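You operate a simulated robot arm through the tools that you are given. There is no shell and no other tool. Be economical: measure what you need, move in short steps, check, and stop when the job is done.

The job below is to be done with a simulated two-armed robot. You get a single attempt, and the scene is never put back.

JOB
Tip the pegs back in the bin, then pack, tag and stack the crate that the tag names.
Fine: the empty box goes in it; it ends on the other crate; spill nothing. Set down upright: peg box.

It is judged by the outcome, as a careful person would: the job done as asked, and still so three seconds after it is handed in. It fails if anything else is knocked over, pushed out of place, dropped, spilled or broken.

ROBOT AND FRAMES
Two 6-joint arms with two-finger grippers on one trunk, on a base that drives. Base frame: it is fixed to the floor where the robot stands at the start and does not move with it; the origin is under the middle of the robot, x ahead of it, y to its left, z up; the surface under the hand at the start is at about z = 720. Units: mm, degrees, N and s.
The left shoulder is at the start at [70, 176, 1290], the right one opposite. With the tool pointing down near the work surface each hand reaches from about 400 to 720 mm from the robot's upright axis, wherever it stands, measured 20 degrees to its own side. Places, roughly: crate [400, 300, 700]. Payload 2.45 kg a hand.
The TCP of each hand is the grasp point between the finger pads, 26 mm short of the fingertips. In the tool frame z runs along the fingers and y along their closing line. Largest opening 96 mm; the body of the gripper starts 69 mm behind the TCP.
Orientation is that of the tool frame in the base frame, as a unit quaternion [w, x, y, z]. With the fingers straight down and closing along the base's y, the tool's x points along the base's -x, its y along +y and its z along -z.

CONTROLS
- The arms move only by the tool nudge_tool. It takes "left_motion", "right_motion" or both (then of equal length, played together; a hand with none holds still); each is a list of rows, each an object of numbers (a shift or turn left out is 0, a gripper value left out holds the last): "x", "y", "z": the shift along the tool's x, y, z in mm; "ax", "ay", "az": the turn, a rotation vector about the tool's x, y, z in degrees. In form: [{"x": .., "y": .., "z": .., "ax": .., "ay": .., "az": ..}, ...]. A call has 1 to 12 rows; each row is the pose to reach, as a shift and turn from the pose commanded when the call began, along the tool's axes at that moment. "left_gripper" and "right_gripper" are, for a hand that has rows, the gripper command, from -1 (shut) to 1 (fully open), values between in proportion, set as the call begins (left out, the last holds). A row lasts 0.2 s, in which the tool goes at most 50 mm and 8.6 degrees; a call with a longer step from one row to the next is refused whole, and so is a gripper value outside its range. A pose out of reach is approached as far as the arm can. The call stops where the force on the tool passes 60 N (or 10 N more than at its start, if that is more) or the arm is blocked; 0.2 s more then pass. The fingers move at their own pace and stop on an object; they squeeze with about 30 N. The grip force told is the motor's: it shows also when the fingers shut on nothing. Time passes only in rows, and 0.2 s behind the last, so rows that repeat a pose let the fingers close. The reply holds the time, the measured pose of the TCP, the force on the tool along the base axes, the opening and the grip force, in the units named above and with some noise, with the torque about the TCP (base axes, N m) and any sound that the robot's microphone picked up.
- Cameras (640 x 400 px; columns grow to the right, rows downward): "scene" is now at [129.5, 8.4, 1591.7]; the picture's right is [0.13, -0.99, 0.00], its down [-0.73, -0.10, -0.68] and it looks along [0.67, 0.09, -0.74] (base axes); focal length 273 px, centre (320, 200). "left" rides on the left gripper at [82, -3, -98] in its tool frame; the picture's right is [0.04, 1.00, 0.00], its down [-0.73, 0.03, -0.68] and it looks along [-0.68, 0.03, 0.73] (tool axes); focal length 256 px, centre (320, 200). "right" rides on the right gripper at [82, 3, -98] in its tool frame; the picture's right is [-0.04, 1.00, 0.00], its down [-0.73, -0.03, -0.68] and it looks along [-0.68, -0.03, 0.73] (tool axes); focal length 256 px, centre (320, 200). There is no depth. A picture from a camera that has moved, and an enlarged one, comes with that camera's place and axes in the base frame and with its lens.
- get_image(camera): a new picture of that camera. No time passes.
- lift_body(by): slides the trunk up (or, below 0, down) by that many mm; the arms and the scene camera ride with it, the base frame stays. It gives what a move gives, with no picture.
- steer(legs): drives the robot by 1 to 6 legs, each [ahead, left, turn to the left] in mm, mm and degrees, along the robot's own axes; the way and the turn of a leg run together, so that a leg with both is an arc; at most 1500 mm and 180 degrees a leg. The arms and the cameras ride along, it lands a little off, and it stops where it bumps. It gives what a move gives.
- head_to(pan, tilt): turns the head with the scene camera to pan (to the left, within 86 degrees either way) and tilt (down, from -29 to 69), counted from straight ahead of the robot. It gives what a move gives.
- close_up(camera, box): a new picture of the part [left, top, right, bottom] of that camera's present view, enlarged. No time passes.
- hand_in(): hands the job in; it is judged then, once.

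Work in short steps. Places have to be worked out from the pictures, the camera data and where the tool is seen: move nearer, look again, correct. Check each grasp and each placing, and mend what went wrong. You have 120 turns and 100 pictures in all, those below and enlarged ones among them. Open the grippers and draw the arms clear of the work before you hand the job in, unless the task says otherwise; then end with one line.

The tools are called as a command line: name --argument value ..., lists and objects as JSON in quotes. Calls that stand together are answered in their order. nudge_tool: Moves the arms, as the interface text tells. Its arguments: {"type":"object","properties":{"left_motion":{"type":"array"},"left_gripper":{"type":"number"},"right_motion":{"type":"array"},"right_gripper":{"type":"number"}},"required":[]} The other tools are called the same way: lift_body (by) slides the trunk up or down; steer (legs) drives the base; head_to (pan, tilt) turns the head that bears the scene camera; get_image (camera) takes a picture; close_up (camera, box) takes an enlarged picture of a part of a camera's view; hand_in () hands the job in.

At the start:

```text
t: 0.0
left_tcp_pos: [537.1, 355.4, 1330.3]
left_tcp_rot: [0.0, 0.0, 1.0, -0.001]
left_ft_force: [-0.6, -0.5, -1.2]
left_torque: [0.01, -0.01, -0.03]
left_width: 96.3
left_grip_force: 0.0
right_tcp_pos: [471.5, -159.5, 1301.2]
right_tcp_rot: [0.0, 0.0, 1.0, 0.001]
right_ft_force: [0.6, -0.6, -0.2]
right_torque: [-0.02, -0.05, 0.01]
right_width: 95.9
right_grip_force: 0.0
trunk travel left (down, up): [-775.0, 65.0]
robot x, y, heading: [1.5, -2.0, -0.0]
head pan, tilt: [7.4, 47.3]
```

scene: 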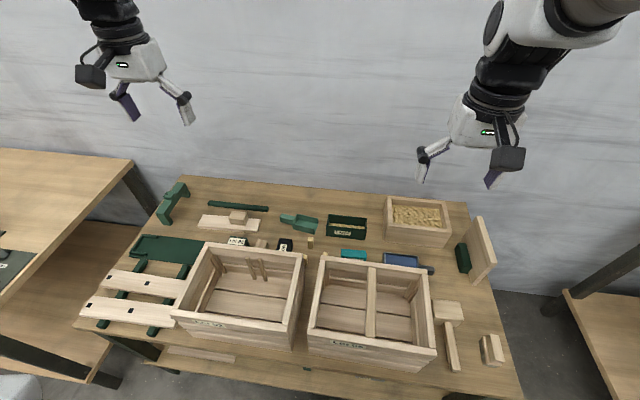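
right: 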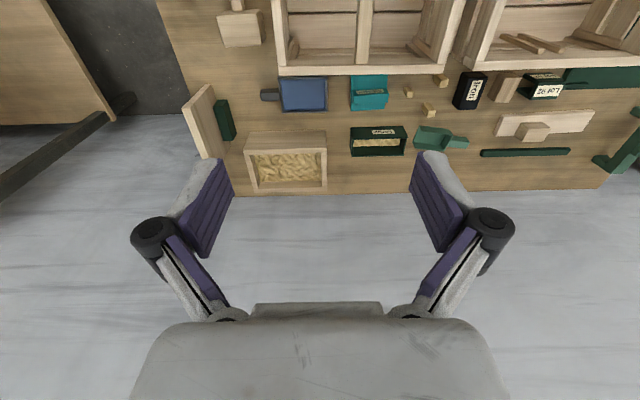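
left: 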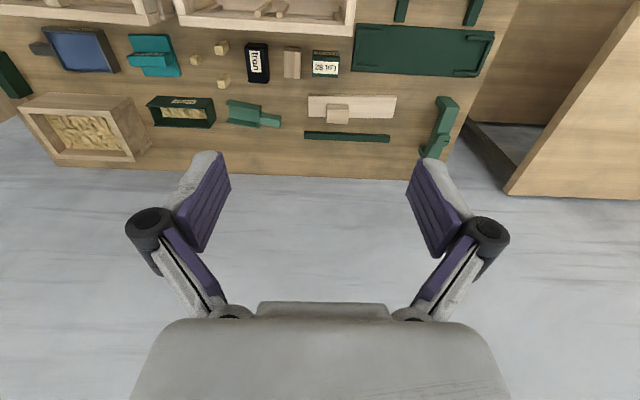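

I start by looking closer at the bench to read the labels and the tag.

close_up --camera "scene" --box '[180, 180, 340, 280]'

close_up --camera "scene" --box '[300, 180, 520, 318]'

close_up --camera "scene" --box '[160, 230, 480, 400]'

```text
4.00 times, centred on (260, 230) of scene
camera zoom: at [129.5, 8.4, 1591.7], right [0.13, -0.99, 0.0], down [-0.73, -0.1, -0.68], along [0.67, 0.09, -0.74], focal length 1094 px, centre (560, 80)
```

zoom: 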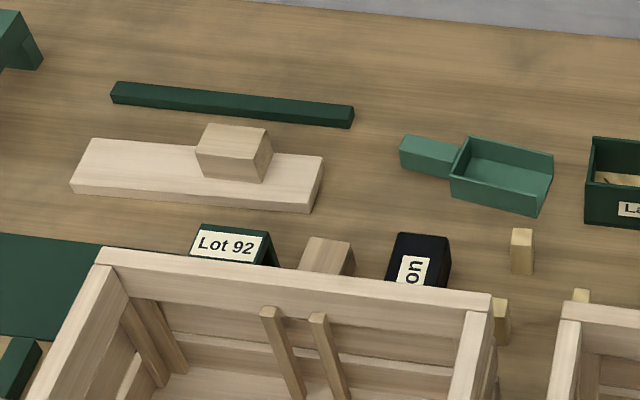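

```text
2.90 times, centred on (410, 249) of scene
camera zoom: at [129.5, 8.4, 1591.7], right [0.13, -0.99, 0.0], down [-0.73, -0.1, -0.68], along [0.67, 0.09, -0.74], focal length 793 px, centre (59, 58)
```

zoom: 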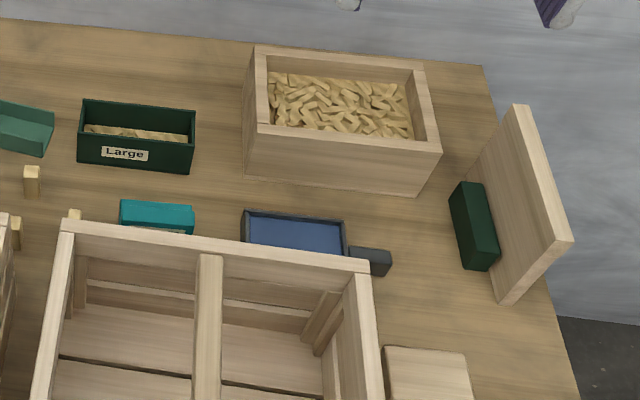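

```text
2.00 times, centred on (320, 315) of scene
camera zoom: at [129.5, 8.4, 1591.7], right [0.13, -0.99, 0.0], down [-0.73, -0.1, -0.68], along [0.67, 0.09, -0.74], focal length 547 px, centre (320, -30)
```

zoom: 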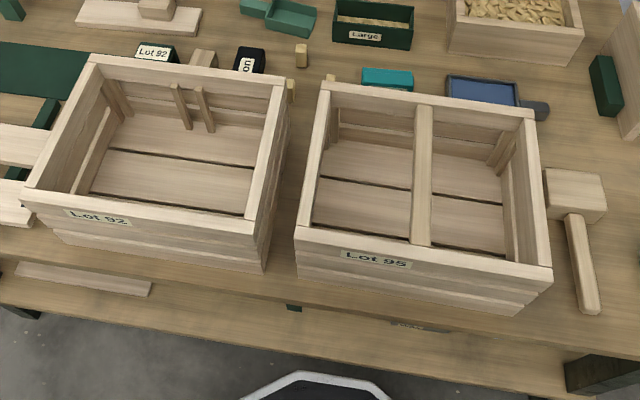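

I zoom the wrist views on the small items behind the crates and at the peg box.

close_up --camera "left" --box '[120, 20, 360, 150]'

close_up --camera "right" --box '[320, 50, 640, 200]'

```text
2.67 times, centred on (240, 85) of left
camera zoom: at [455.6, 354.1, 1427.8], right [-0.04, 1.0, 0.0], down [0.73, 0.03, 0.68], along [0.68, 0.03, -0.73], focal length 683 px, centre (533, 507)
```

zoom: 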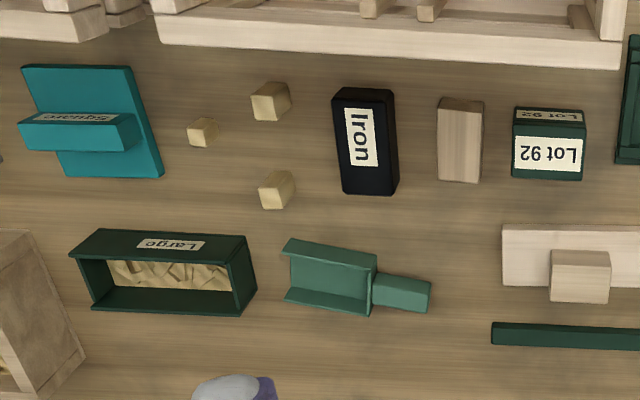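

```text
2.00 times, centred on (480, 125) of right
camera zoom: at [388.9, -155.7, 1399.1], right [0.04, 1.0, 0.0], down [0.73, -0.03, 0.68], along [0.68, -0.03, -0.73], focal length 512 px, centre (0, 350)
```

zoom: 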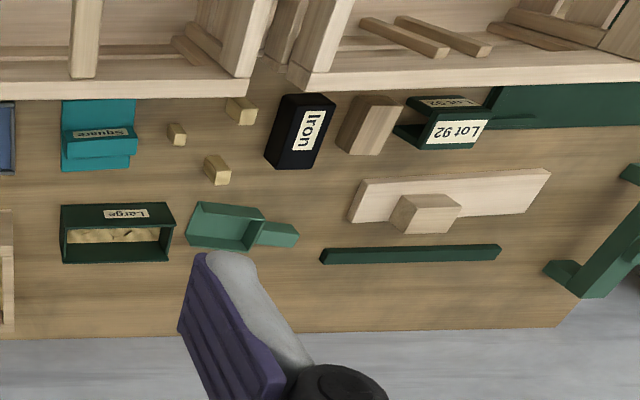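

I look further down to see the table's front edge and how much room the base has.

head_to --pan 0 --tilt 69

get_image --camera "scene"

```text
t: 0.8
left_tcp_pos: [537.7, 356.1, 1329.0]
left_tcp_rot: [0.0, 0.0, 1.0, 0.0]
left_ft_force: [-0.3, 0.2, 0.3]
left_torque: [0.01, 0.01, -0.01]
left_width: 95.9
left_grip_force: 0.0
right_tcp_pos: [471.3, -158.9, 1301.0]
right_tcp_rot: [0.0, 0.0, 1.0, 0.001]
right_ft_force: [0.0, 0.0, 0.0]
right_torque: [0.01, -0.02, 0.01]
right_width: 95.9
right_grip_force: 0.1
trunk travel left (down, up): [-775.0, 65.0]
robot x, y, heading: [5.0, 0.0, -0.1]
head pan, tilt: [0.0, 68.8]
```

```text
91 pictures are left
camera scene: at [106.8, -1.9, 1566.2], right [0.0, -1.0, 0.0], down [-0.93, 0.0, -0.36], along [0.36, 0.0, -0.93], focal length 273 px, centre (320, 200)
```

scene: 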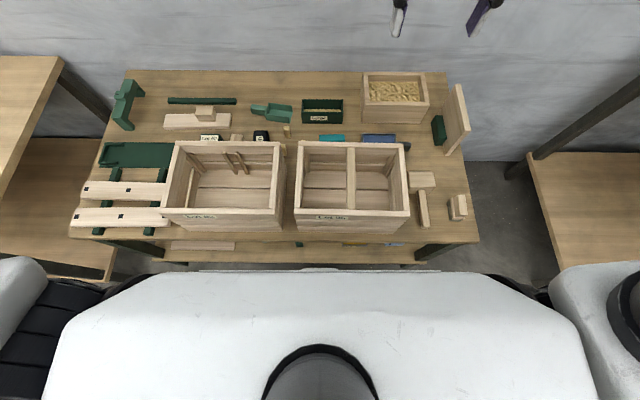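

The head is well above the crates now; I zoom in on their insides, and on the peg box and bin.

close_up --camera "scene" --box '[160, 125, 300, 245]'

close_up --camera "scene" --box '[280, 60, 480, 250]'

```text
3.33 times, centred on (230, 185) of scene
camera zoom: at [106.8, -1.9, 1566.2], right [0.0, -1.0, 0.0], down [-0.93, 0.0, -0.36], along [0.36, 0.0, -0.93], focal length 912 px, centre (620, 250)
```

zoom: 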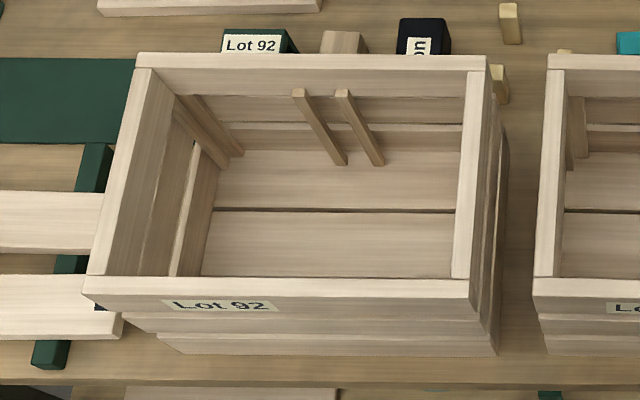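

```text
2.11 times, centred on (380, 155) of scene
camera zoom: at [106.8, -1.9, 1566.2], right [0.0, -1.0, 0.0], down [-0.93, 0.0, -0.36], along [0.36, 0.0, -0.93], focal length 576 px, centre (194, 295)
```

zoom: 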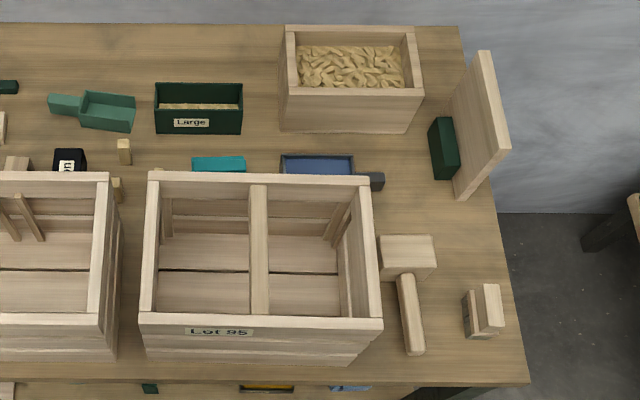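

The tag is the Lot 92 piece behind the left crate; I bring the left hand down over that crate to look at the tag closely.

nudge_tool --left_motion '[{"x": 10, "y": 10, "z": 45}, {"x": 20, "y": 20, "z": 90}, {"x": 30, "y": 30, "z": 135}, {"x": 40, "y": 40, "z": 180}, {"x": 50, "y": 44, "z": 225}, {"x": 57, "y": 44, "z": 270}, {"x": 57, "y": 44, "z": 315}, {"x": 57, "y": 44, "z": 330}]'

get_image --camera "left"

```text
t: 2.6
left_tcp_pos: [479.5, 400.2, 999.7]
left_tcp_rot: [0.0, 0.001, 1.0, 0.0]
left_ft_force: [-0.1, 0.0, 0.0]
left_torque: [0.0, -0.02, 0.01]
left_width: 96.3
left_grip_force: 0.0
right_tcp_pos: [471.2, -160.9, 1301.6]
right_tcp_rot: [0.001, 0.0, 1.0, 0.0]
right_ft_force: [-0.2, 0.1, 0.4]
right_torque: [0.0, -0.01, 0.03]
right_width: 95.8
right_grip_force: 0.1
trunk travel left (down, up): [-775.0, 65.0]
robot x, y, heading: [0.8, -3.2, 0.1]
head pan, tilt: [0.0, 68.8]
```

```text
88 pictures are left
camera left: at [398.3, 398.2, 1096.5], right [-0.04, 1.0, 0.0], down [0.73, 0.03, 0.68], along [0.68, 0.03, -0.73], focal length 256 px, centre (320, 200)
```

left: 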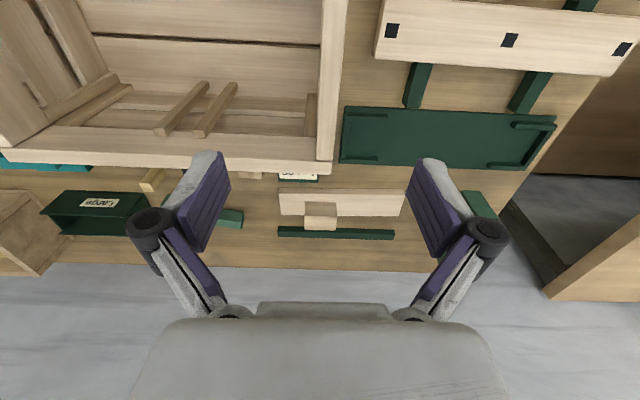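

The crate wall hides the tag, so I go further forward.

nudge_tool --left_motion '[{"x": -45}, {"x": -90}, {"x": -130, "z": 20}, {"x": -130, "y": -20, "z": 40}]'

get_image --camera "left"

close_up --camera "left" --box '[200, 40, 400, 165]'

```text
t: 3.6
left_tcp_pos: [609.5, 380.1, 960.3]
left_tcp_rot: [0.0, 0.0, 1.0, 0.0]
left_ft_force: [-0.1, 0.0, 0.4]
left_torque: [0.02, -0.01, -0.03]
left_width: 95.9
left_grip_force: 0.1
right_tcp_pos: [471.8, -161.7, 1301.4]
right_tcp_rot: [0.001, 0.0, 1.0, 0.001]
right_ft_force: [1.5, -0.9, 0.7]
right_torque: [-0.02, 0.02, -0.01]
right_width: 96.0
right_grip_force: 0.1
trunk travel left (down, up): [-775.0, 65.0]
robot x, y, heading: [1.7, -2.9, -0.1]
head pan, tilt: [0.0, 68.8]
```

```text
87 pictures are left
camera left: at [528.3, 377.7, 1056.9], right [-0.04, 1.0, 0.0], down [0.73, 0.03, 0.68], along [0.68, 0.03, -0.73], focal length 256 px, centre (320, 200)
```

left: 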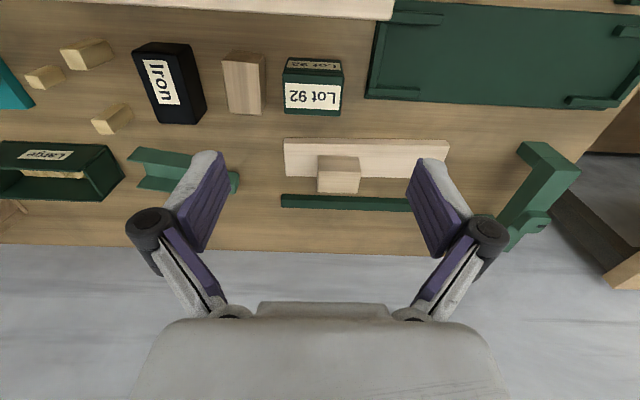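

```text
3.20 times, centred on (300, 102) of left
camera zoom: at [528.3, 377.7, 1056.9], right [-0.04, 1.0, 0.0], down [0.73, 0.03, 0.68], along [0.68, 0.03, -0.73], focal length 819 px, centre (384, 512)
```

zoom: 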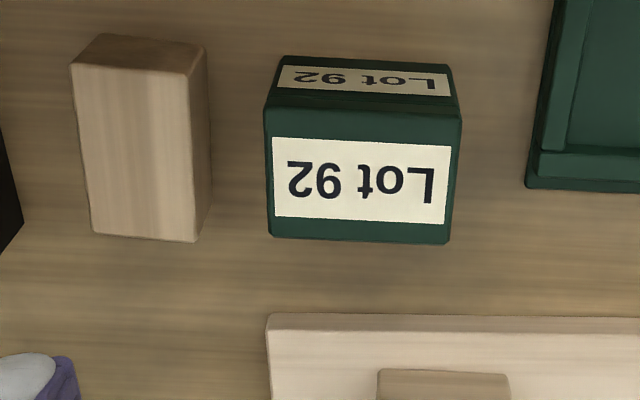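

The tag is a saddle at about (640, 376), top near z 765. The peg box and bin are far, so I drive ahead gently to bring them into reach.

steer --legs '[[60, 0, 0]]'

```text
t: 4.6
left_tcp_pos: [628.5, 380.6, 957.6]
left_tcp_rot: [-0.001, 0.002, 1.0, 0.0]
left_ft_force: [0.5, 0.1, -0.5]
left_torque: [0.01, 0.05, -0.03]
left_width: 96.1
left_grip_force: 0.0
right_tcp_pos: [489.5, -160.5, 1300.2]
right_tcp_rot: [0.001, 0.002, 1.0, 0.001]
right_ft_force: [-0.2, -0.2, 0.1]
right_torque: [-0.01, 0.06, 0.0]
right_width: 96.0
right_grip_force: 0.1
trunk travel left (down, up): [-775.0, 65.0]
robot x, y, heading: [13.2, 0.5, -0.1]
head pan, tilt: [0.0, 68.8]
stopped in leg 1: the robot was blocked; the commanded pose is now the measured one
```

The base is blocked by the bench at about x = 13, so it gains only a little. I lift the left hand back up, then back off slightly and shift sideways so the right shoulder faces the peg box.

nudge_tool --left_motion '[{"z": -45}, {"z": -90}, {"x": 45, "z": -135}, {"x": 90, "z": -180}, {"x": 135, "z": -225}, {"x": 150, "z": -270}, {"x": 150, "z": -315}, {"x": 150, "z": -340}]'

steer --legs '[[-8, 0, 0], [0, 150, 0]]'

lift_body --by -200

head_to --pan -12 --tilt 45

get_image --camera "scene"

get_image --camera "right"

```text
refused: row 3 steps farther than a row can; nothing moved
```

```text
t: 6.3
left_tcp_pos: [617.6, 529.7, 961.0]
left_tcp_rot: [0.0, 0.001, 1.0, 0.0]
left_ft_force: [0.1, 0.1, 0.5]
left_torque: [0.01, -0.01, 0.0]
left_width: 96.0
left_grip_force: 0.0
right_tcp_pos: [479.0, -10.1, 1300.9]
right_tcp_rot: [0.002, 0.002, 1.0, 0.003]
right_ft_force: [0.5, 0.2, -0.5]
right_torque: [0.01, -0.01, 0.03]
right_width: 96.1
right_grip_force: 0.1
trunk travel left (down, up): [-775.0, 65.0]
robot x, y, heading: [7.2, 152.2, -0.1]
head pan, tilt: [0.0, 68.8]
```

```text
t: 8.5
left_tcp_pos: [618.4, 531.0, 760.2]
left_tcp_rot: [0.0, 0.002, 1.0, 0.0]
left_ft_force: [0.0, -0.1, 1.4]
left_torque: [0.0, 0.01, 0.02]
left_width: 96.0
left_grip_force: 0.1
right_tcp_pos: [478.0, -8.6, 1100.6]
right_tcp_rot: [0.001, 0.002, 1.0, 0.0]
right_ft_force: [0.6, 0.0, 0.2]
right_torque: [-0.01, 0.0, 0.01]
right_width: 95.9
right_grip_force: 0.1
trunk travel left (down, up): [-575.0, 265.0]
robot x, y, heading: [6.8, 151.8, -0.3]
head pan, tilt: [0.0, 68.8]
```

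```text
t: 9.4
left_tcp_pos: [619.5, 530.5, 759.7]
left_tcp_rot: [0.0, 0.002, 1.0, -0.001]
left_ft_force: [0.2, -0.3, -0.9]
left_torque: [0.0, 0.01, 0.02]
left_width: 96.2
left_grip_force: 0.1
right_tcp_pos: [478.7, -8.4, 1100.9]
right_tcp_rot: [0.001, 0.002, 1.0, 0.001]
right_ft_force: [0.1, 0.0, -0.6]
right_torque: [-0.01, 0.02, 0.0]
right_width: 95.9
right_grip_force: 0.0
trunk travel left (down, up): [-575.0, 265.0]
robot x, y, heading: [5.2, 152.9, -0.2]
head pan, tilt: [-12.0, 45.0]
```

```text
85 pictures are left
camera scene: at [138.1, 133.5, 1394.9], right [-0.21, -0.98, 0.0], down [-0.69, 0.15, -0.71], along [0.69, -0.15, -0.71], focal length 273 px, centre (320, 200)
```

scene: 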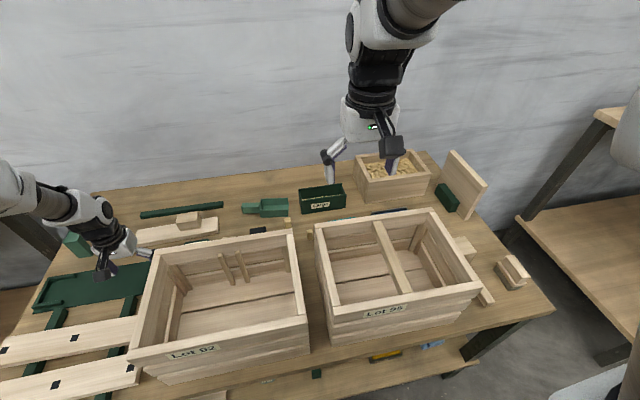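

```text
84 pictures are left
camera right: at [396.4, -4.4, 1199.0], right [0.04, 1.0, 0.0], down [0.73, -0.03, 0.68], along [0.68, -0.03, -0.73], focal length 256 px, centre (320, 200)
```

right: 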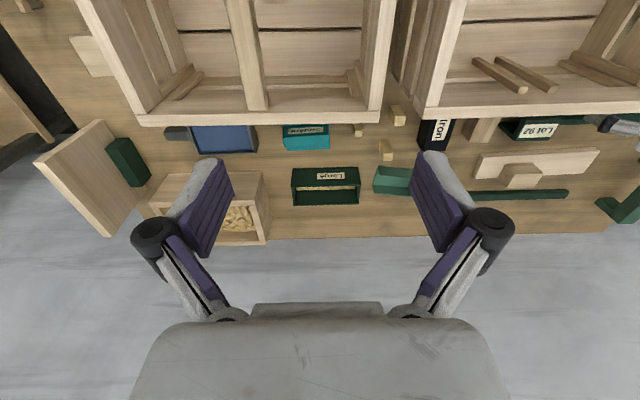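

The left hand came down low with the trunk (a refused row was why), but it touched nothing. I raise it straight up now and zoom on the peg box.

nudge_tool --left_motion '[{"z": -45}, {"z": -90}, {"z": -135}, {"z": -180}, {"z": -225}, {"z": -270}, {"z": -300}, {"x": 40, "z": -300}, {"x": 80, "z": -300}, {"x": 120, "z": -300}]'

close_up --camera "right" --box '[270, 120, 430, 220]'

close_up --camera "scene" --box '[230, 140, 470, 290]'

```text
t: 11.6
left_tcp_pos: [497.6, 528.8, 1061.6]
left_tcp_rot: [0.001, 0.002, 1.0, -0.001]
left_ft_force: [0.3, -0.8, 0.1]
left_torque: [-0.01, -0.03, -0.05]
left_width: 96.0
left_grip_force: 0.1
right_tcp_pos: [476.7, -8.9, 1102.0]
right_tcp_rot: [0.001, 0.001, 1.0, 0.0]
right_ft_force: [-0.5, -0.1, 0.0]
right_torque: [0.01, -0.06, 0.02]
right_width: 96.1
right_grip_force: 0.1
trunk travel left (down, up): [-575.0, 265.0]
robot x, y, heading: [9.2, 151.6, -0.4]
head pan, tilt: [-12.0, 45.0]
```

```text
4.00 times, centred on (350, 170) of right
camera zoom: at [394.7, -3.9, 1199.7], right [0.04, 1.0, 0.0], down [0.73, -0.03, 0.68], along [0.68, -0.03, -0.73], focal length 1024 px, centre (200, 320)
```

zoom: 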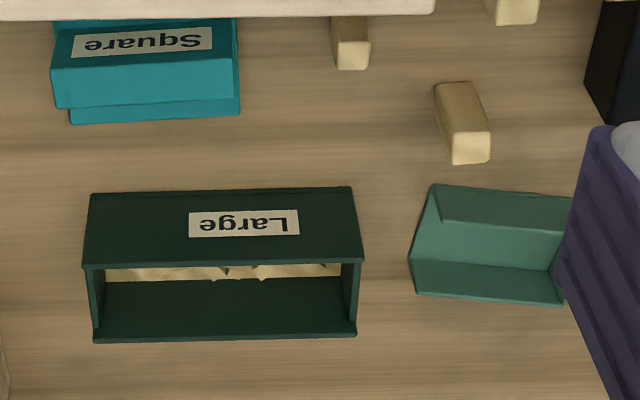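

```text
2.67 times, centred on (350, 215) of scene
camera zoom: at [136.3, 134.1, 1395.2], right [-0.21, -0.98, 0.0], down [-0.69, 0.15, -0.71], along [0.69, -0.15, -0.71], focal length 729 px, centre (240, 160)
```

zoom: 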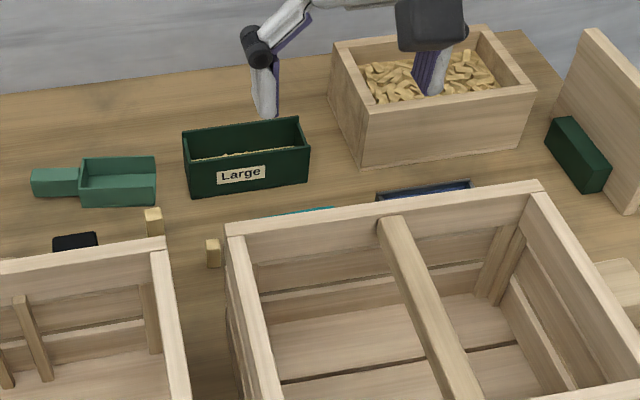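

The peg box spans about x 742–796, y −82…68, rim z 784, so it can be gripped across its 54 mm width. I bring the right hand above it, yawing −90°.

nudge_tool --right_motion '[{"x": -24, "z": 12, "az": -7.5}, {"x": -48, "z": 24, "az": -15}, {"x": -73, "z": 36, "az": -22.5}, {"x": -97, "z": 48, "az": -30}, {"x": -121, "z": 60, "az": -37.5}, {"x": -146, "z": 72, "az": -45}, {"x": -170, "z": 85, "az": -52.5}, {"x": -195, "z": 97, "az": -60}, {"x": -219, "z": 110, "az": -67.5}, {"x": -243, "z": 122, "az": -75}, {"x": -268, "z": 135, "az": -82.5}, {"x": -292, "y": 2, "z": 150, "az": -90}]' --right_gripper 1

get_image --camera "right"

get_image --camera "scene"

```text
t: 14.2
left_tcp_pos: [499.4, 529.5, 1061.4]
left_tcp_rot: [0.0, 0.002, 1.0, 0.001]
left_ft_force: [-0.9, 0.0, -0.2]
left_torque: [-0.01, 0.0, -0.02]
left_width: 96.0
left_grip_force: 0.1
right_tcp_pos: [757.5, -11.6, 957.1]
right_tcp_rot: [0.0, -0.707, 0.707, 0.001]
right_ft_force: [0.0, 0.4, -0.2]
right_torque: [0.01, 0.01, 0.01]
right_width: 96.0
right_grip_force: 0.0
right hand out of reach, approached as far as the arm can: row 12
trunk travel left (down, up): [-575.0, 265.0]
robot x, y, heading: [6.8, 153.4, -0.4]
head pan, tilt: [-12.0, 45.0]
```

```text
81 pictures are left
camera right: at [753.3, -92.7, 1054.3], right [-1.0, 0.04, 0.0], down [0.03, 0.73, 0.68], along [0.03, 0.68, -0.73], focal length 256 px, centre (320, 200)
```

right: 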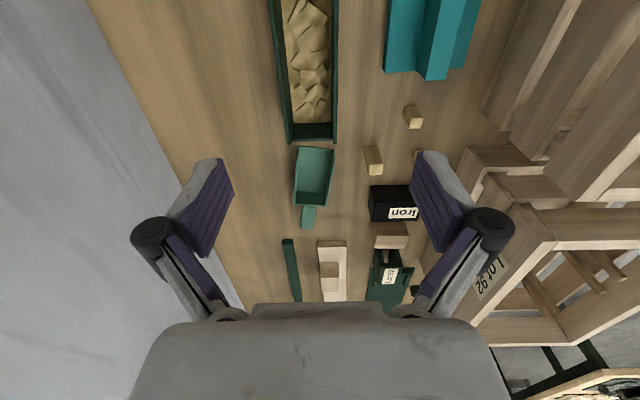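

```text
80 pictures are left
camera scene: at [138.5, 133.2, 1395.0], right [-0.21, -0.98, 0.0], down [-0.69, 0.15, -0.71], along [0.69, -0.15, -0.71], focal length 273 px, centre (320, 200)
```

scene: 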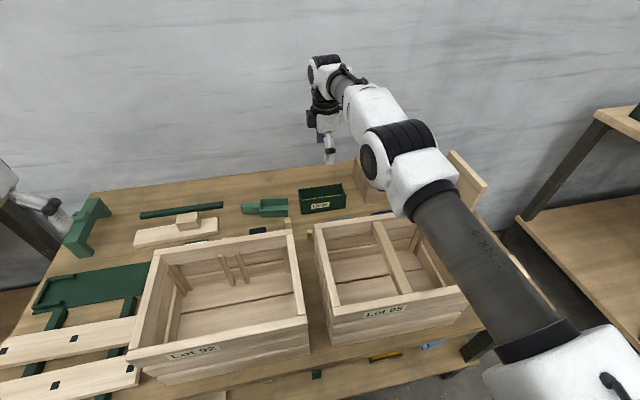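

At full stretch the right hand reaches only x ≈ 757 here. Turning the robot left brings its right shoulder forward, so I back off a bit, turn 25° and creep ahead again.

steer --legs '[[-60, 0, 0], [0, 0, 25]]'

```text
t: 16.4
left_tcp_pos: [232.8, 703.7, 1061.5]
left_tcp_rot: [0.0, -0.216, 0.976, 0.0]
left_ft_force: [0.3, -0.5, 0.7]
left_torque: [0.01, 0.01, 0.02]
left_width: 96.0
left_grip_force: 0.2
right_tcp_pos: [696.4, 323.5, 957.2]
right_tcp_rot: [-0.002, 0.843, -0.537, -0.001]
right_ft_force: [-0.6, -0.3, 1.3]
right_torque: [-0.02, -0.01, 0.0]
right_width: 96.0
right_grip_force: 0.0
trunk travel left (down, up): [-575.0, 265.0]
robot x, y, heading: [-53.1, 151.6, 25.1]
head pan, tilt: [-12.0, 45.0]
```

The turn went freely. Now I move in the bench's +x direction until the limit.

steer --legs '[[63, -30, 0]]'

```text
t: 17.6
left_tcp_pos: [301.8, 702.4, 1060.1]
left_tcp_rot: [-0.001, -0.216, 0.976, 0.0]
left_ft_force: [-0.4, 0.4, -0.3]
left_torque: [0.03, 0.05, 0.01]
left_width: 96.4
left_grip_force: 0.0
right_tcp_pos: [766.9, 322.0, 954.5]
right_tcp_rot: [0.0, 0.843, -0.538, -0.001]
right_ft_force: [0.1, 0.5, -0.3]
right_torque: [0.01, -0.01, 0.02]
right_width: 95.8
right_grip_force: 0.1
trunk travel left (down, up): [-575.0, 265.0]
robot x, y, heading: [14.0, 153.9, 25.0]
head pan, tilt: [-12.0, 45.0]
stopped in leg 1: the robot was blocked; the commanded pose is now the measured one
```

The base is round, so the shoulder gained about 75 mm. I bring the right hand over the peg box, undoing the 25° yaw.

nudge_tool --right_motion '[{"x": 37, "y": 17, "z": 7, "az": 4}, {"x": 75, "y": 34, "z": 14, "az": 8}, {"x": 112, "y": 51, "z": 21, "az": 12}, {"x": 150, "y": 69, "z": 28, "az": 16}, {"x": 187, "y": 86, "z": 35, "az": 20}, {"x": 224, "y": 103, "z": 42, "az": 25}, {"x": 262, "y": 120, "z": 48, "az": 25}, {"x": 299, "y": 137, "z": 54.5, "az": 25}]'

get_image --camera "right"

get_image --camera "scene"

```text
t: 19.4
left_tcp_pos: [301.1, 700.9, 1061.7]
left_tcp_rot: [0.0, -0.217, 0.976, 0.001]
left_ft_force: [-0.2, 0.2, 0.7]
left_torque: [0.02, -0.01, 0.0]
left_width: 96.0
left_grip_force: 0.0
right_tcp_pos: [766.0, -7.5, 901.6]
right_tcp_rot: [0.0, -0.706, 0.708, 0.0]
right_ft_force: [0.5, -0.7, -0.7]
right_torque: [0.06, 0.0, 0.02]
right_width: 96.3
right_grip_force: 0.0
trunk travel left (down, up): [-575.0, 265.0]
robot x, y, heading: [17.1, 155.0, 25.1]
head pan, tilt: [-12.0, 45.0]
```

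```text
79 pictures are left
camera right: at [762.5, -88.8, 999.5], right [-1.0, 0.04, 0.0], down [0.03, 0.73, 0.68], along [0.03, 0.68, -0.73], focal length 256 px, centre (320, 200)
```

right: 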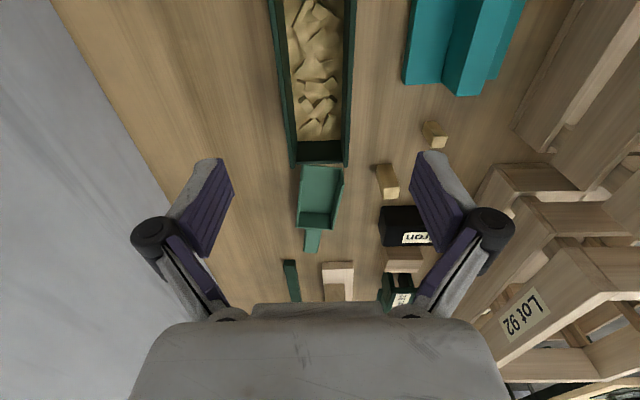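

```text
78 pictures are left
camera scene: at [142.5, 188.5, 1395.1], right [0.22, -0.97, 0.0], down [-0.69, -0.16, -0.71], along [0.69, 0.16, -0.71], focal length 273 px, centre (320, 200)
```

scene: 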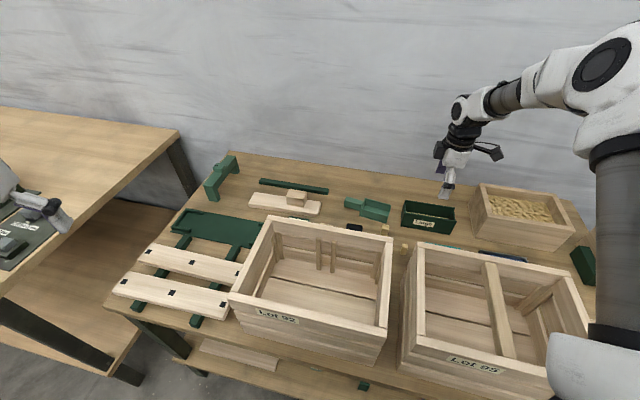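

The box is centred at (768, −3) and square to the hand. I go straight down to z ≈ 759 with the fingers open.

nudge_tool --right_motion '[{"y": -2, "z": 35}, {"y": -2, "x": 2, "z": 70}, {"y": -2, "x": 2, "z": 105}, {"y": -2, "x": 2, "z": 125}, {"y": -2, "x": 2, "z": 142}]'

get_image --camera "scene"

close_up --camera "right" --box '[160, 0, 480, 200]'

```text
t: 20.6
left_tcp_pos: [301.7, 702.0, 1060.9]
left_tcp_rot: [-0.001, -0.215, 0.977, 0.0]
left_ft_force: [-0.1, 0.3, -0.5]
left_torque: [0.0, -0.04, 0.01]
left_width: 96.0
left_grip_force: 0.0
right_tcp_pos: [768.5, -8.1, 759.2]
right_tcp_rot: [0.001, -0.706, 0.708, 0.002]
right_ft_force: [-0.1, 0.1, 0.4]
right_torque: [-0.01, -0.03, 0.04]
right_width: 95.9
right_grip_force: 0.0
trunk travel left (down, up): [-575.0, 265.0]
robot x, y, heading: [16.8, 155.5, 24.8]
head pan, tilt: [-12.0, 45.0]
```

```text
77 pictures are left
camera scene: at [142.7, 190.5, 1395.0], right [0.22, -0.97, 0.0], down [-0.69, -0.16, -0.71], along [0.69, 0.16, -0.71], focal length 273 px, centre (320, 200)
```

scene: 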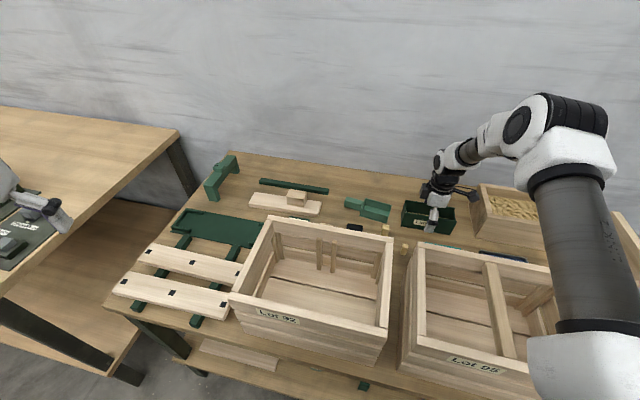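

```text
2.00 times, centred on (320, 100) of right
camera zoom: at [764.8, -89.4, 857.0], right [-1.0, 0.04, 0.0], down [0.03, 0.73, 0.68], along [0.03, 0.68, -0.73], focal length 512 px, centre (320, 400)
```

zoom: 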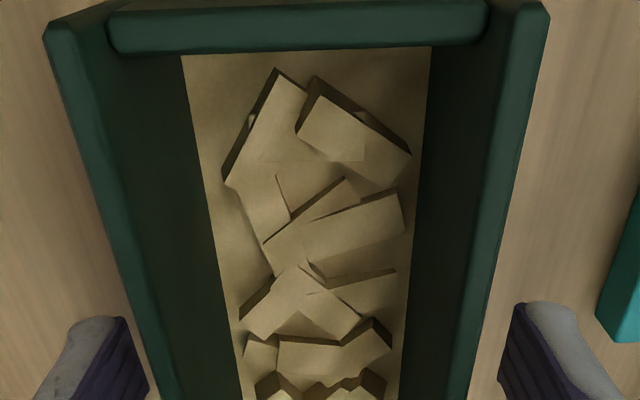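

The fingers straddle both long walls. I close on the box.

nudge_tool --right_motion '[{}, {}, {}]' --right_gripper -1

```text
t: 21.4
left_tcp_pos: [300.5, 701.5, 1061.3]
left_tcp_rot: [0.001, -0.215, 0.977, 0.0]
left_ft_force: [0.1, -0.1, -0.5]
left_torque: [0.0, -0.02, -0.01]
left_width: 95.9
left_grip_force: 0.1
right_tcp_pos: [768.7, -7.9, 760.5]
right_tcp_rot: [0.0, -0.707, 0.708, 0.001]
right_ft_force: [1.9, 0.0, 5.4]
right_torque: [0.18, -0.3, -0.1]
right_width: 59.6
right_grip_force: 29.7
trunk travel left (down, up): [-575.0, 265.0]
robot x, y, heading: [19.8, 153.6, 25.1]
head pan, tilt: [-12.0, 45.0]
```

It holds at 59.6 mm. I lift it smoothly about 200 mm.

nudge_tool --right_motion '[{"z": -15}, {"z": -40}, {"z": -65}, {"z": -90}, {"z": -115}, {"z": -140}, {"z": -165}, {"z": -190}, {"z": -200}]'

get_image --camera "scene"

```text
t: 23.4
left_tcp_pos: [302.1, 703.3, 1061.2]
left_tcp_rot: [-0.001, -0.216, 0.976, 0.0]
left_ft_force: [-0.5, 0.2, 0.6]
left_torque: [0.02, 0.0, -0.04]
left_width: 96.1
left_grip_force: 0.1
right_tcp_pos: [767.5, -9.3, 959.8]
right_tcp_rot: [0.0, -0.707, 0.708, 0.001]
right_ft_force: [-0.4, 0.0, -1.4]
right_torque: [0.01, 0.02, 0.02]
right_width: 0.1
right_grip_force: 28.0
trunk travel left (down, up): [-575.0, 265.0]
robot x, y, heading: [16.0, 152.8, 25.0]
head pan, tilt: [-12.0, 45.0]
```

```text
75 pictures are left
camera scene: at [142.3, 190.6, 1395.0], right [0.22, -0.97, 0.0], down [-0.69, -0.16, -0.71], along [0.69, 0.16, -0.71], focal length 273 px, centre (320, 200)
```

scene: 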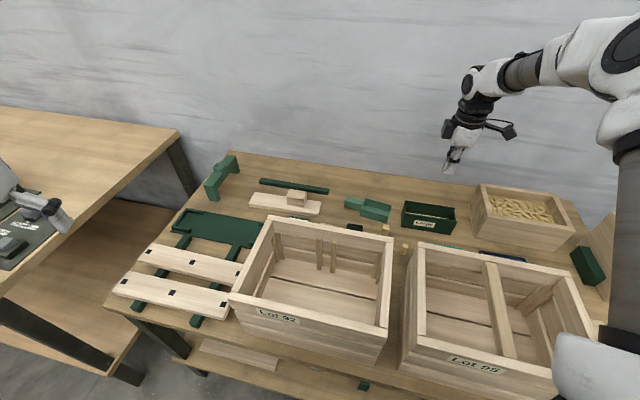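

The box slipped out of the fingers. I check how it stands.

close_up --camera "scene" --box '[360, 170, 480, 245]'

get_image --camera "right"

```text
5.33 times, centred on (420, 208) of scene
camera zoom: at [142.3, 190.6, 1395.0], right [0.22, -0.97, 0.0], down [-0.69, -0.16, -0.71], along [0.69, 0.16, -0.71], focal length 1458 px, centre (-213, 160)
```

zoom: 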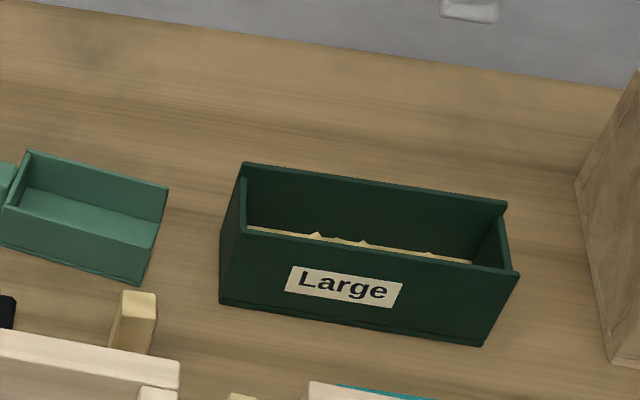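

```text
73 pictures are left
camera right: at [764.1, -89.6, 1057.9], right [-1.0, 0.04, 0.0], down [0.03, 0.73, 0.68], along [0.03, 0.68, -0.73], focal length 256 px, centre (320, 200)
```

right: 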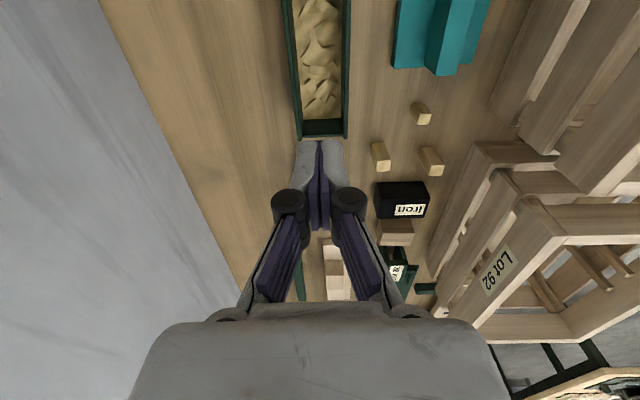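

The box is still upright and in place. I'll regrip lower and more firmly centred, then lift only a little and check.

nudge_tool --right_motion '[{}, {"z": 45}, {"z": 90}, {"z": 135}, {"z": 175}, {"z": 195}, {"z": 207}, {"z": 207}]' --right_gripper 1

nudge_tool --right_motion '[{}, {}, {}, {}, {}]' --right_gripper -1

nudge_tool --right_motion '[{"z": -4}, {"z": -8}, {"z": -12}]'

close_up --camera "scene" --box '[360, 140, 500, 245]'

```text
t: 25.2
left_tcp_pos: [300.8, 702.5, 1061.2]
left_tcp_rot: [-0.001, -0.215, 0.977, 0.0]
left_ft_force: [-0.3, -0.7, -0.6]
left_torque: [0.01, 0.01, -0.01]
left_width: 96.0
left_grip_force: 0.1
right_tcp_pos: [768.6, -8.4, 750.2]
right_tcp_rot: [0.0, -0.707, 0.708, 0.001]
right_ft_force: [0.4, -0.4, 0.4]
right_torque: [0.0, -0.03, -0.04]
right_width: 96.0
right_grip_force: 0.0
trunk travel left (down, up): [-575.0, 265.0]
robot x, y, heading: [15.7, 151.0, 25.0]
head pan, tilt: [-12.0, 45.0]
```

```text
t: 26.4
left_tcp_pos: [300.3, 702.9, 1059.9]
left_tcp_rot: [0.0, -0.215, 0.977, 0.0]
left_ft_force: [0.9, 0.1, -0.7]
left_torque: [0.0, -0.01, -0.02]
left_width: 96.2
left_grip_force: 0.0
right_tcp_pos: [768.5, -8.5, 751.9]
right_tcp_rot: [0.001, -0.707, 0.707, 0.001]
right_ft_force: [3.1, 0.0, 5.9]
right_torque: [0.05, 0.02, -0.04]
right_width: 59.7
right_grip_force: 29.8
trunk travel left (down, up): [-575.0, 265.0]
robot x, y, heading: [17.5, 153.6, 25.0]
head pan, tilt: [-12.0, 45.0]
```

```text
t: 27.2
left_tcp_pos: [301.0, 702.1, 1060.3]
left_tcp_rot: [-0.001, -0.216, 0.976, 0.0]
left_ft_force: [-0.5, 0.3, -0.8]
left_torque: [-0.02, -0.01, 0.0]
left_width: 95.8
left_grip_force: 0.1
right_tcp_pos: [767.2, -8.8, 762.8]
right_tcp_rot: [-0.001, -0.706, 0.708, 0.0]
right_ft_force: [0.1, -0.2, -3.4]
right_torque: [0.03, 0.03, -0.02]
right_width: 59.3
right_grip_force: 29.7
trunk travel left (down, up): [-575.0, 265.0]
robot x, y, heading: [19.1, 153.2, 24.6]
head pan, tilt: [-12.0, 45.0]
```

```text
3.81 times, centred on (430, 192) of scene
camera zoom: at [142.6, 190.3, 1394.9], right [0.22, -0.97, 0.0], down [-0.69, -0.16, -0.71], along [0.69, 0.16, -0.71], focal length 1042 px, centre (-99, 229)
```

zoom: 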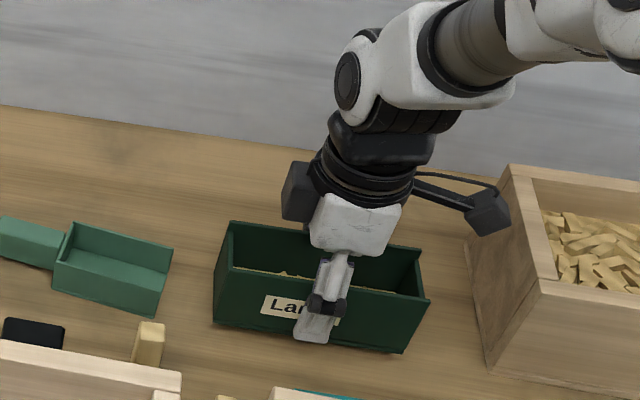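

A weight of about 3–4 N is on the hand. I lift slowly another 30 mm and check it follows.

nudge_tool --right_motion '[{"z": -6}, {"z": -12}, {"z": -18}, {"z": -24}, {"z": -30}]'

close_up --camera "scene" --box '[360, 140, 500, 245]'

```text
t: 28.4
left_tcp_pos: [301.4, 703.0, 1060.6]
left_tcp_rot: [0.0, -0.216, 0.976, 0.0]
left_ft_force: [-0.1, -0.4, 0.1]
left_torque: [-0.02, 0.04, -0.02]
left_width: 96.0
left_grip_force: 0.1
right_tcp_pos: [765.8, -8.3, 793.7]
right_tcp_rot: [0.0, -0.707, 0.708, 0.001]
right_ft_force: [-0.1, -1.1, -0.4]
right_torque: [-0.01, 0.0, 0.02]
right_width: 59.5
right_grip_force: 29.9
trunk travel left (down, up): [-575.0, 265.0]
robot x, y, heading: [16.6, 152.9, 25.0]
head pan, tilt: [-12.0, 45.0]
```

```text
3.81 times, centred on (430, 192) of scene
camera zoom: at [142.4, 190.3, 1395.0], right [0.22, -0.97, 0.0], down [-0.69, -0.16, -0.71], along [0.69, 0.16, -0.71], focal length 1042 px, centre (-99, 229)
```

zoom: 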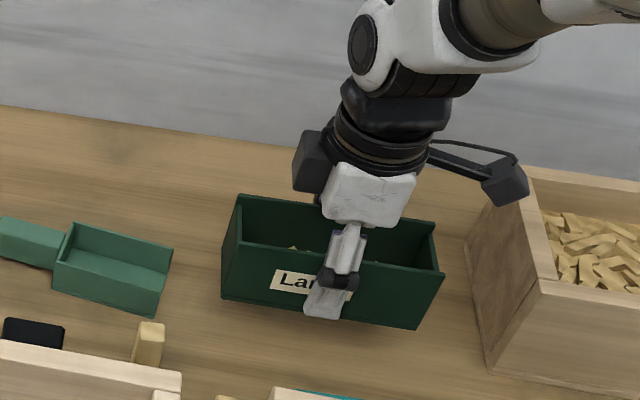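

It is following the hand. I continue slowly upward.

nudge_tool --right_motion '[{"z": -7}, {"z": -15}, {"z": -24}, {"z": -33}, {"z": -42}, {"z": -51}, {"z": -60}, {"z": -68}, {"z": -74}, {"z": -78}]'

close_up --camera "scene" --box '[360, 120, 500, 225]'

```text
t: 30.6
left_tcp_pos: [300.7, 702.7, 1059.7]
left_tcp_rot: [-0.001, -0.216, 0.976, 0.0]
left_ft_force: [0.0, 0.3, 0.3]
left_torque: [-0.02, 0.01, 0.02]
left_width: 95.9
left_grip_force: 0.1
right_tcp_pos: [769.5, -8.8, 872.6]
right_tcp_rot: [-0.001, -0.707, 0.707, 0.0]
right_ft_force: [0.4, 0.1, -1.0]
right_torque: [0.0, 0.0, 0.02]
right_width: 59.2
right_grip_force: 30.1
trunk travel left (down, up): [-575.0, 265.0]
robot x, y, heading: [17.9, 153.1, 25.0]
head pan, tilt: [-12.0, 45.0]
```

```text
3.81 times, centred on (430, 172) of scene
camera zoom: at [142.5, 190.3, 1395.0], right [0.22, -0.97, 0.0], down [-0.69, -0.16, -0.71], along [0.69, 0.16, -0.71], focal length 1042 px, centre (-99, 305)
```

zoom: 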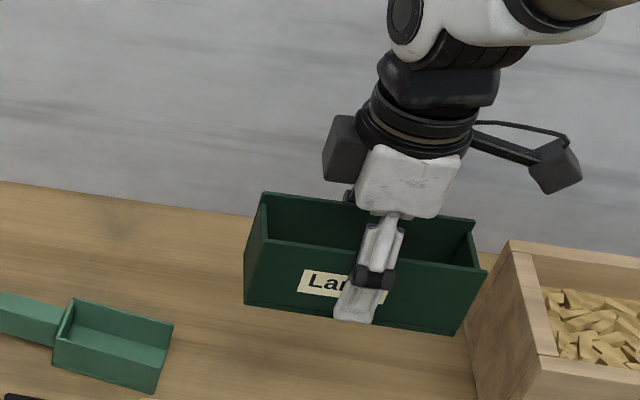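

The grip holds. I move toward the bin, rising and yawing another −90° so the box's long axis points away from the robot and the camera ends up on top when pouring.

nudge_tool --right_motion '[{"z": -15}, {"z": -35, "x": 5, "y": 2, "az": -4}, {"z": -55, "x": 15, "y": 6, "az": -12}, {"z": -70, "x": 30, "y": 11, "az": -20}, {"z": -80, "x": 47, "y": 17, "az": -28}, {"z": -88, "x": 64, "y": 23, "az": -36}, {"z": -88, "x": 81, "y": 29, "az": -44}, {"z": -88, "x": 98, "y": 35, "az": -52}, {"z": -88, "x": 115, "y": 41, "az": -60}, {"z": -88, "x": 130, "y": 46, "az": -68}, {"z": -88, "x": 139, "y": 49, "az": -76}, {"z": -88, "x": 142, "y": 50, "az": -82}]'

get_image --camera "scene"

get_image --camera "right"

```text
t: 33.2
left_tcp_pos: [301.2, 702.2, 1061.0]
left_tcp_rot: [0.0, -0.216, 0.976, 0.0]
left_ft_force: [-0.2, 0.3, -0.3]
left_torque: [0.01, -0.02, 0.01]
left_width: 96.3
left_grip_force: 0.1
right_tcp_pos: [718.7, -150.8, 960.9]
right_tcp_rot: [-0.001, 0.998, -0.069, -0.001]
right_ft_force: [0.5, -0.2, -1.6]
right_torque: [0.0, 0.01, 0.03]
right_width: 59.3
right_grip_force: 30.1
trunk travel left (down, up): [-575.0, 265.0]
robot x, y, heading: [18.6, 152.3, 24.9]
head pan, tilt: [-12.0, 45.0]
```

```text
69 pictures are left
camera scene: at [142.5, 190.1, 1395.0], right [0.22, -0.97, 0.0], down [-0.69, -0.16, -0.71], along [0.69, 0.16, -0.71], focal length 273 px, centre (320, 200)
```

scene: 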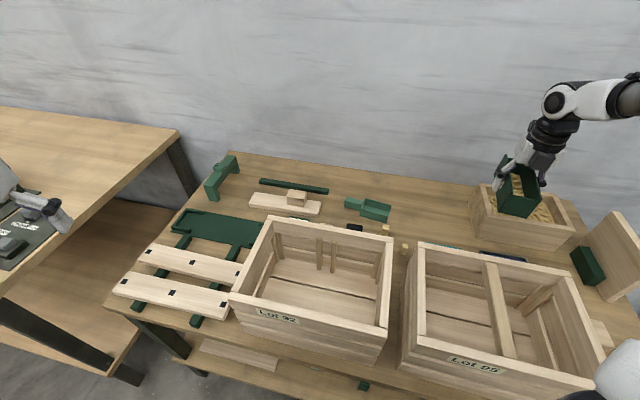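

```text
68 pictures are left
camera right: at [798.2, -165.1, 1058.0], right [-0.18, -0.98, 0.0], down [-0.72, 0.13, 0.68], along [-0.67, 0.12, -0.73], focal length 256 px, centre (320, 200)
```

right: 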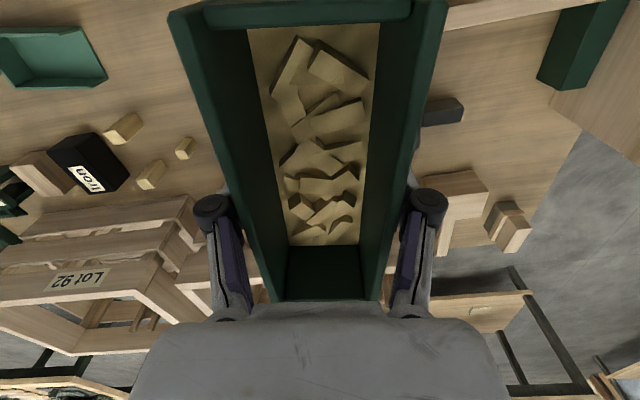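

The pegs are visible and level in the box. I now move over the middle of the bin while tilting only 25°, then look before pouring.

nudge_tool --right_motion '[{"x": 8, "y": 8, "ay": 2}, {"x": 25, "y": 22, "ay": 5}, {"x": 42, "y": 38, "ay": 8}, {"x": 60, "y": 54, "ay": 12}, {"x": 78, "y": 68, "ay": 15}, {"x": 95, "y": 80, "ay": 18}, {"x": 109, "y": 90, "ay": 22}, {"x": 117, "y": 96, "ay": 25}]'

head_to --pan -55 --tilt 35

get_image --camera "scene"

get_image --camera "right"

```text
t: 35.0
left_tcp_pos: [301.6, 702.4, 1060.4]
left_tcp_rot: [-0.001, -0.215, 0.977, 0.0]
left_ft_force: [-0.5, 0.2, -0.2]
left_torque: [-0.01, 0.0, 0.01]
left_width: 96.0
left_grip_force: 0.1
right_tcp_pos: [820.8, -262.9, 960.1]
right_tcp_rot: [0.015, 0.974, -0.07, 0.215]
right_ft_force: [-0.9, 0.2, -1.5]
right_torque: [0.01, 0.0, -0.01]
right_width: 59.3
right_grip_force: 30.0
trunk travel left (down, up): [-575.0, 265.0]
robot x, y, heading: [17.8, 150.0, 25.0]
head pan, tilt: [-12.0, 45.0]
```

```text
t: 36.1
left_tcp_pos: [301.1, 703.9, 1061.2]
left_tcp_rot: [0.001, -0.215, 0.977, 0.0]
left_ft_force: [0.4, -0.3, -0.2]
left_torque: [0.05, -0.01, 0.02]
left_width: 96.0
left_grip_force: 0.0
right_tcp_pos: [820.4, -261.4, 958.6]
right_tcp_rot: [0.015, 0.974, -0.07, 0.216]
right_ft_force: [0.0, 0.3, -2.4]
right_torque: [0.03, 0.03, 0.0]
right_width: 59.5
right_grip_force: 30.3
trunk travel left (down, up): [-575.0, 265.0]
robot x, y, heading: [19.0, 154.5, 24.9]
head pan, tilt: [-55.0, 35.0]
```

```text
67 pictures are left
camera scene: at [139.6, 127.9, 1409.8], right [-0.5, -0.87, 0.0], down [-0.5, 0.29, -0.82], along [0.71, -0.41, -0.57], focal length 273 px, centre (320, 200)
```

scene: 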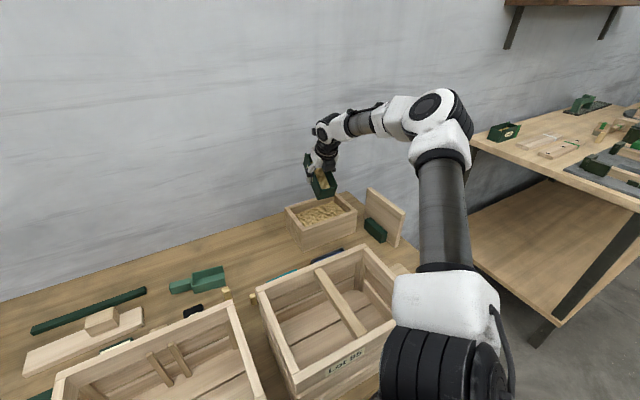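

```text
66 pictures are left
camera right: at [852.0, -269.0, 1082.5], right [-0.18, -0.98, -0.02], down [-0.94, 0.16, 0.31], along [-0.3, 0.07, -0.95], focal length 256 px, centre (320, 200)
```

right: 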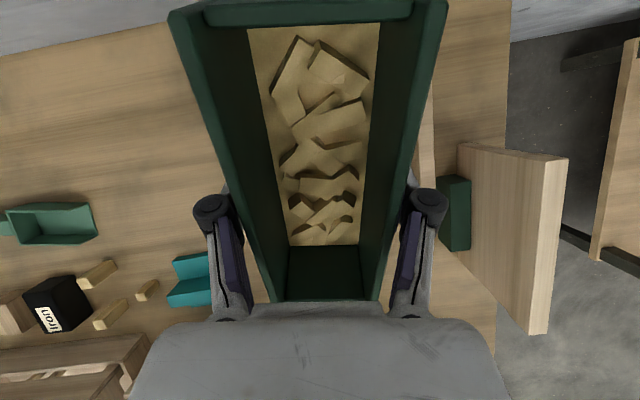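

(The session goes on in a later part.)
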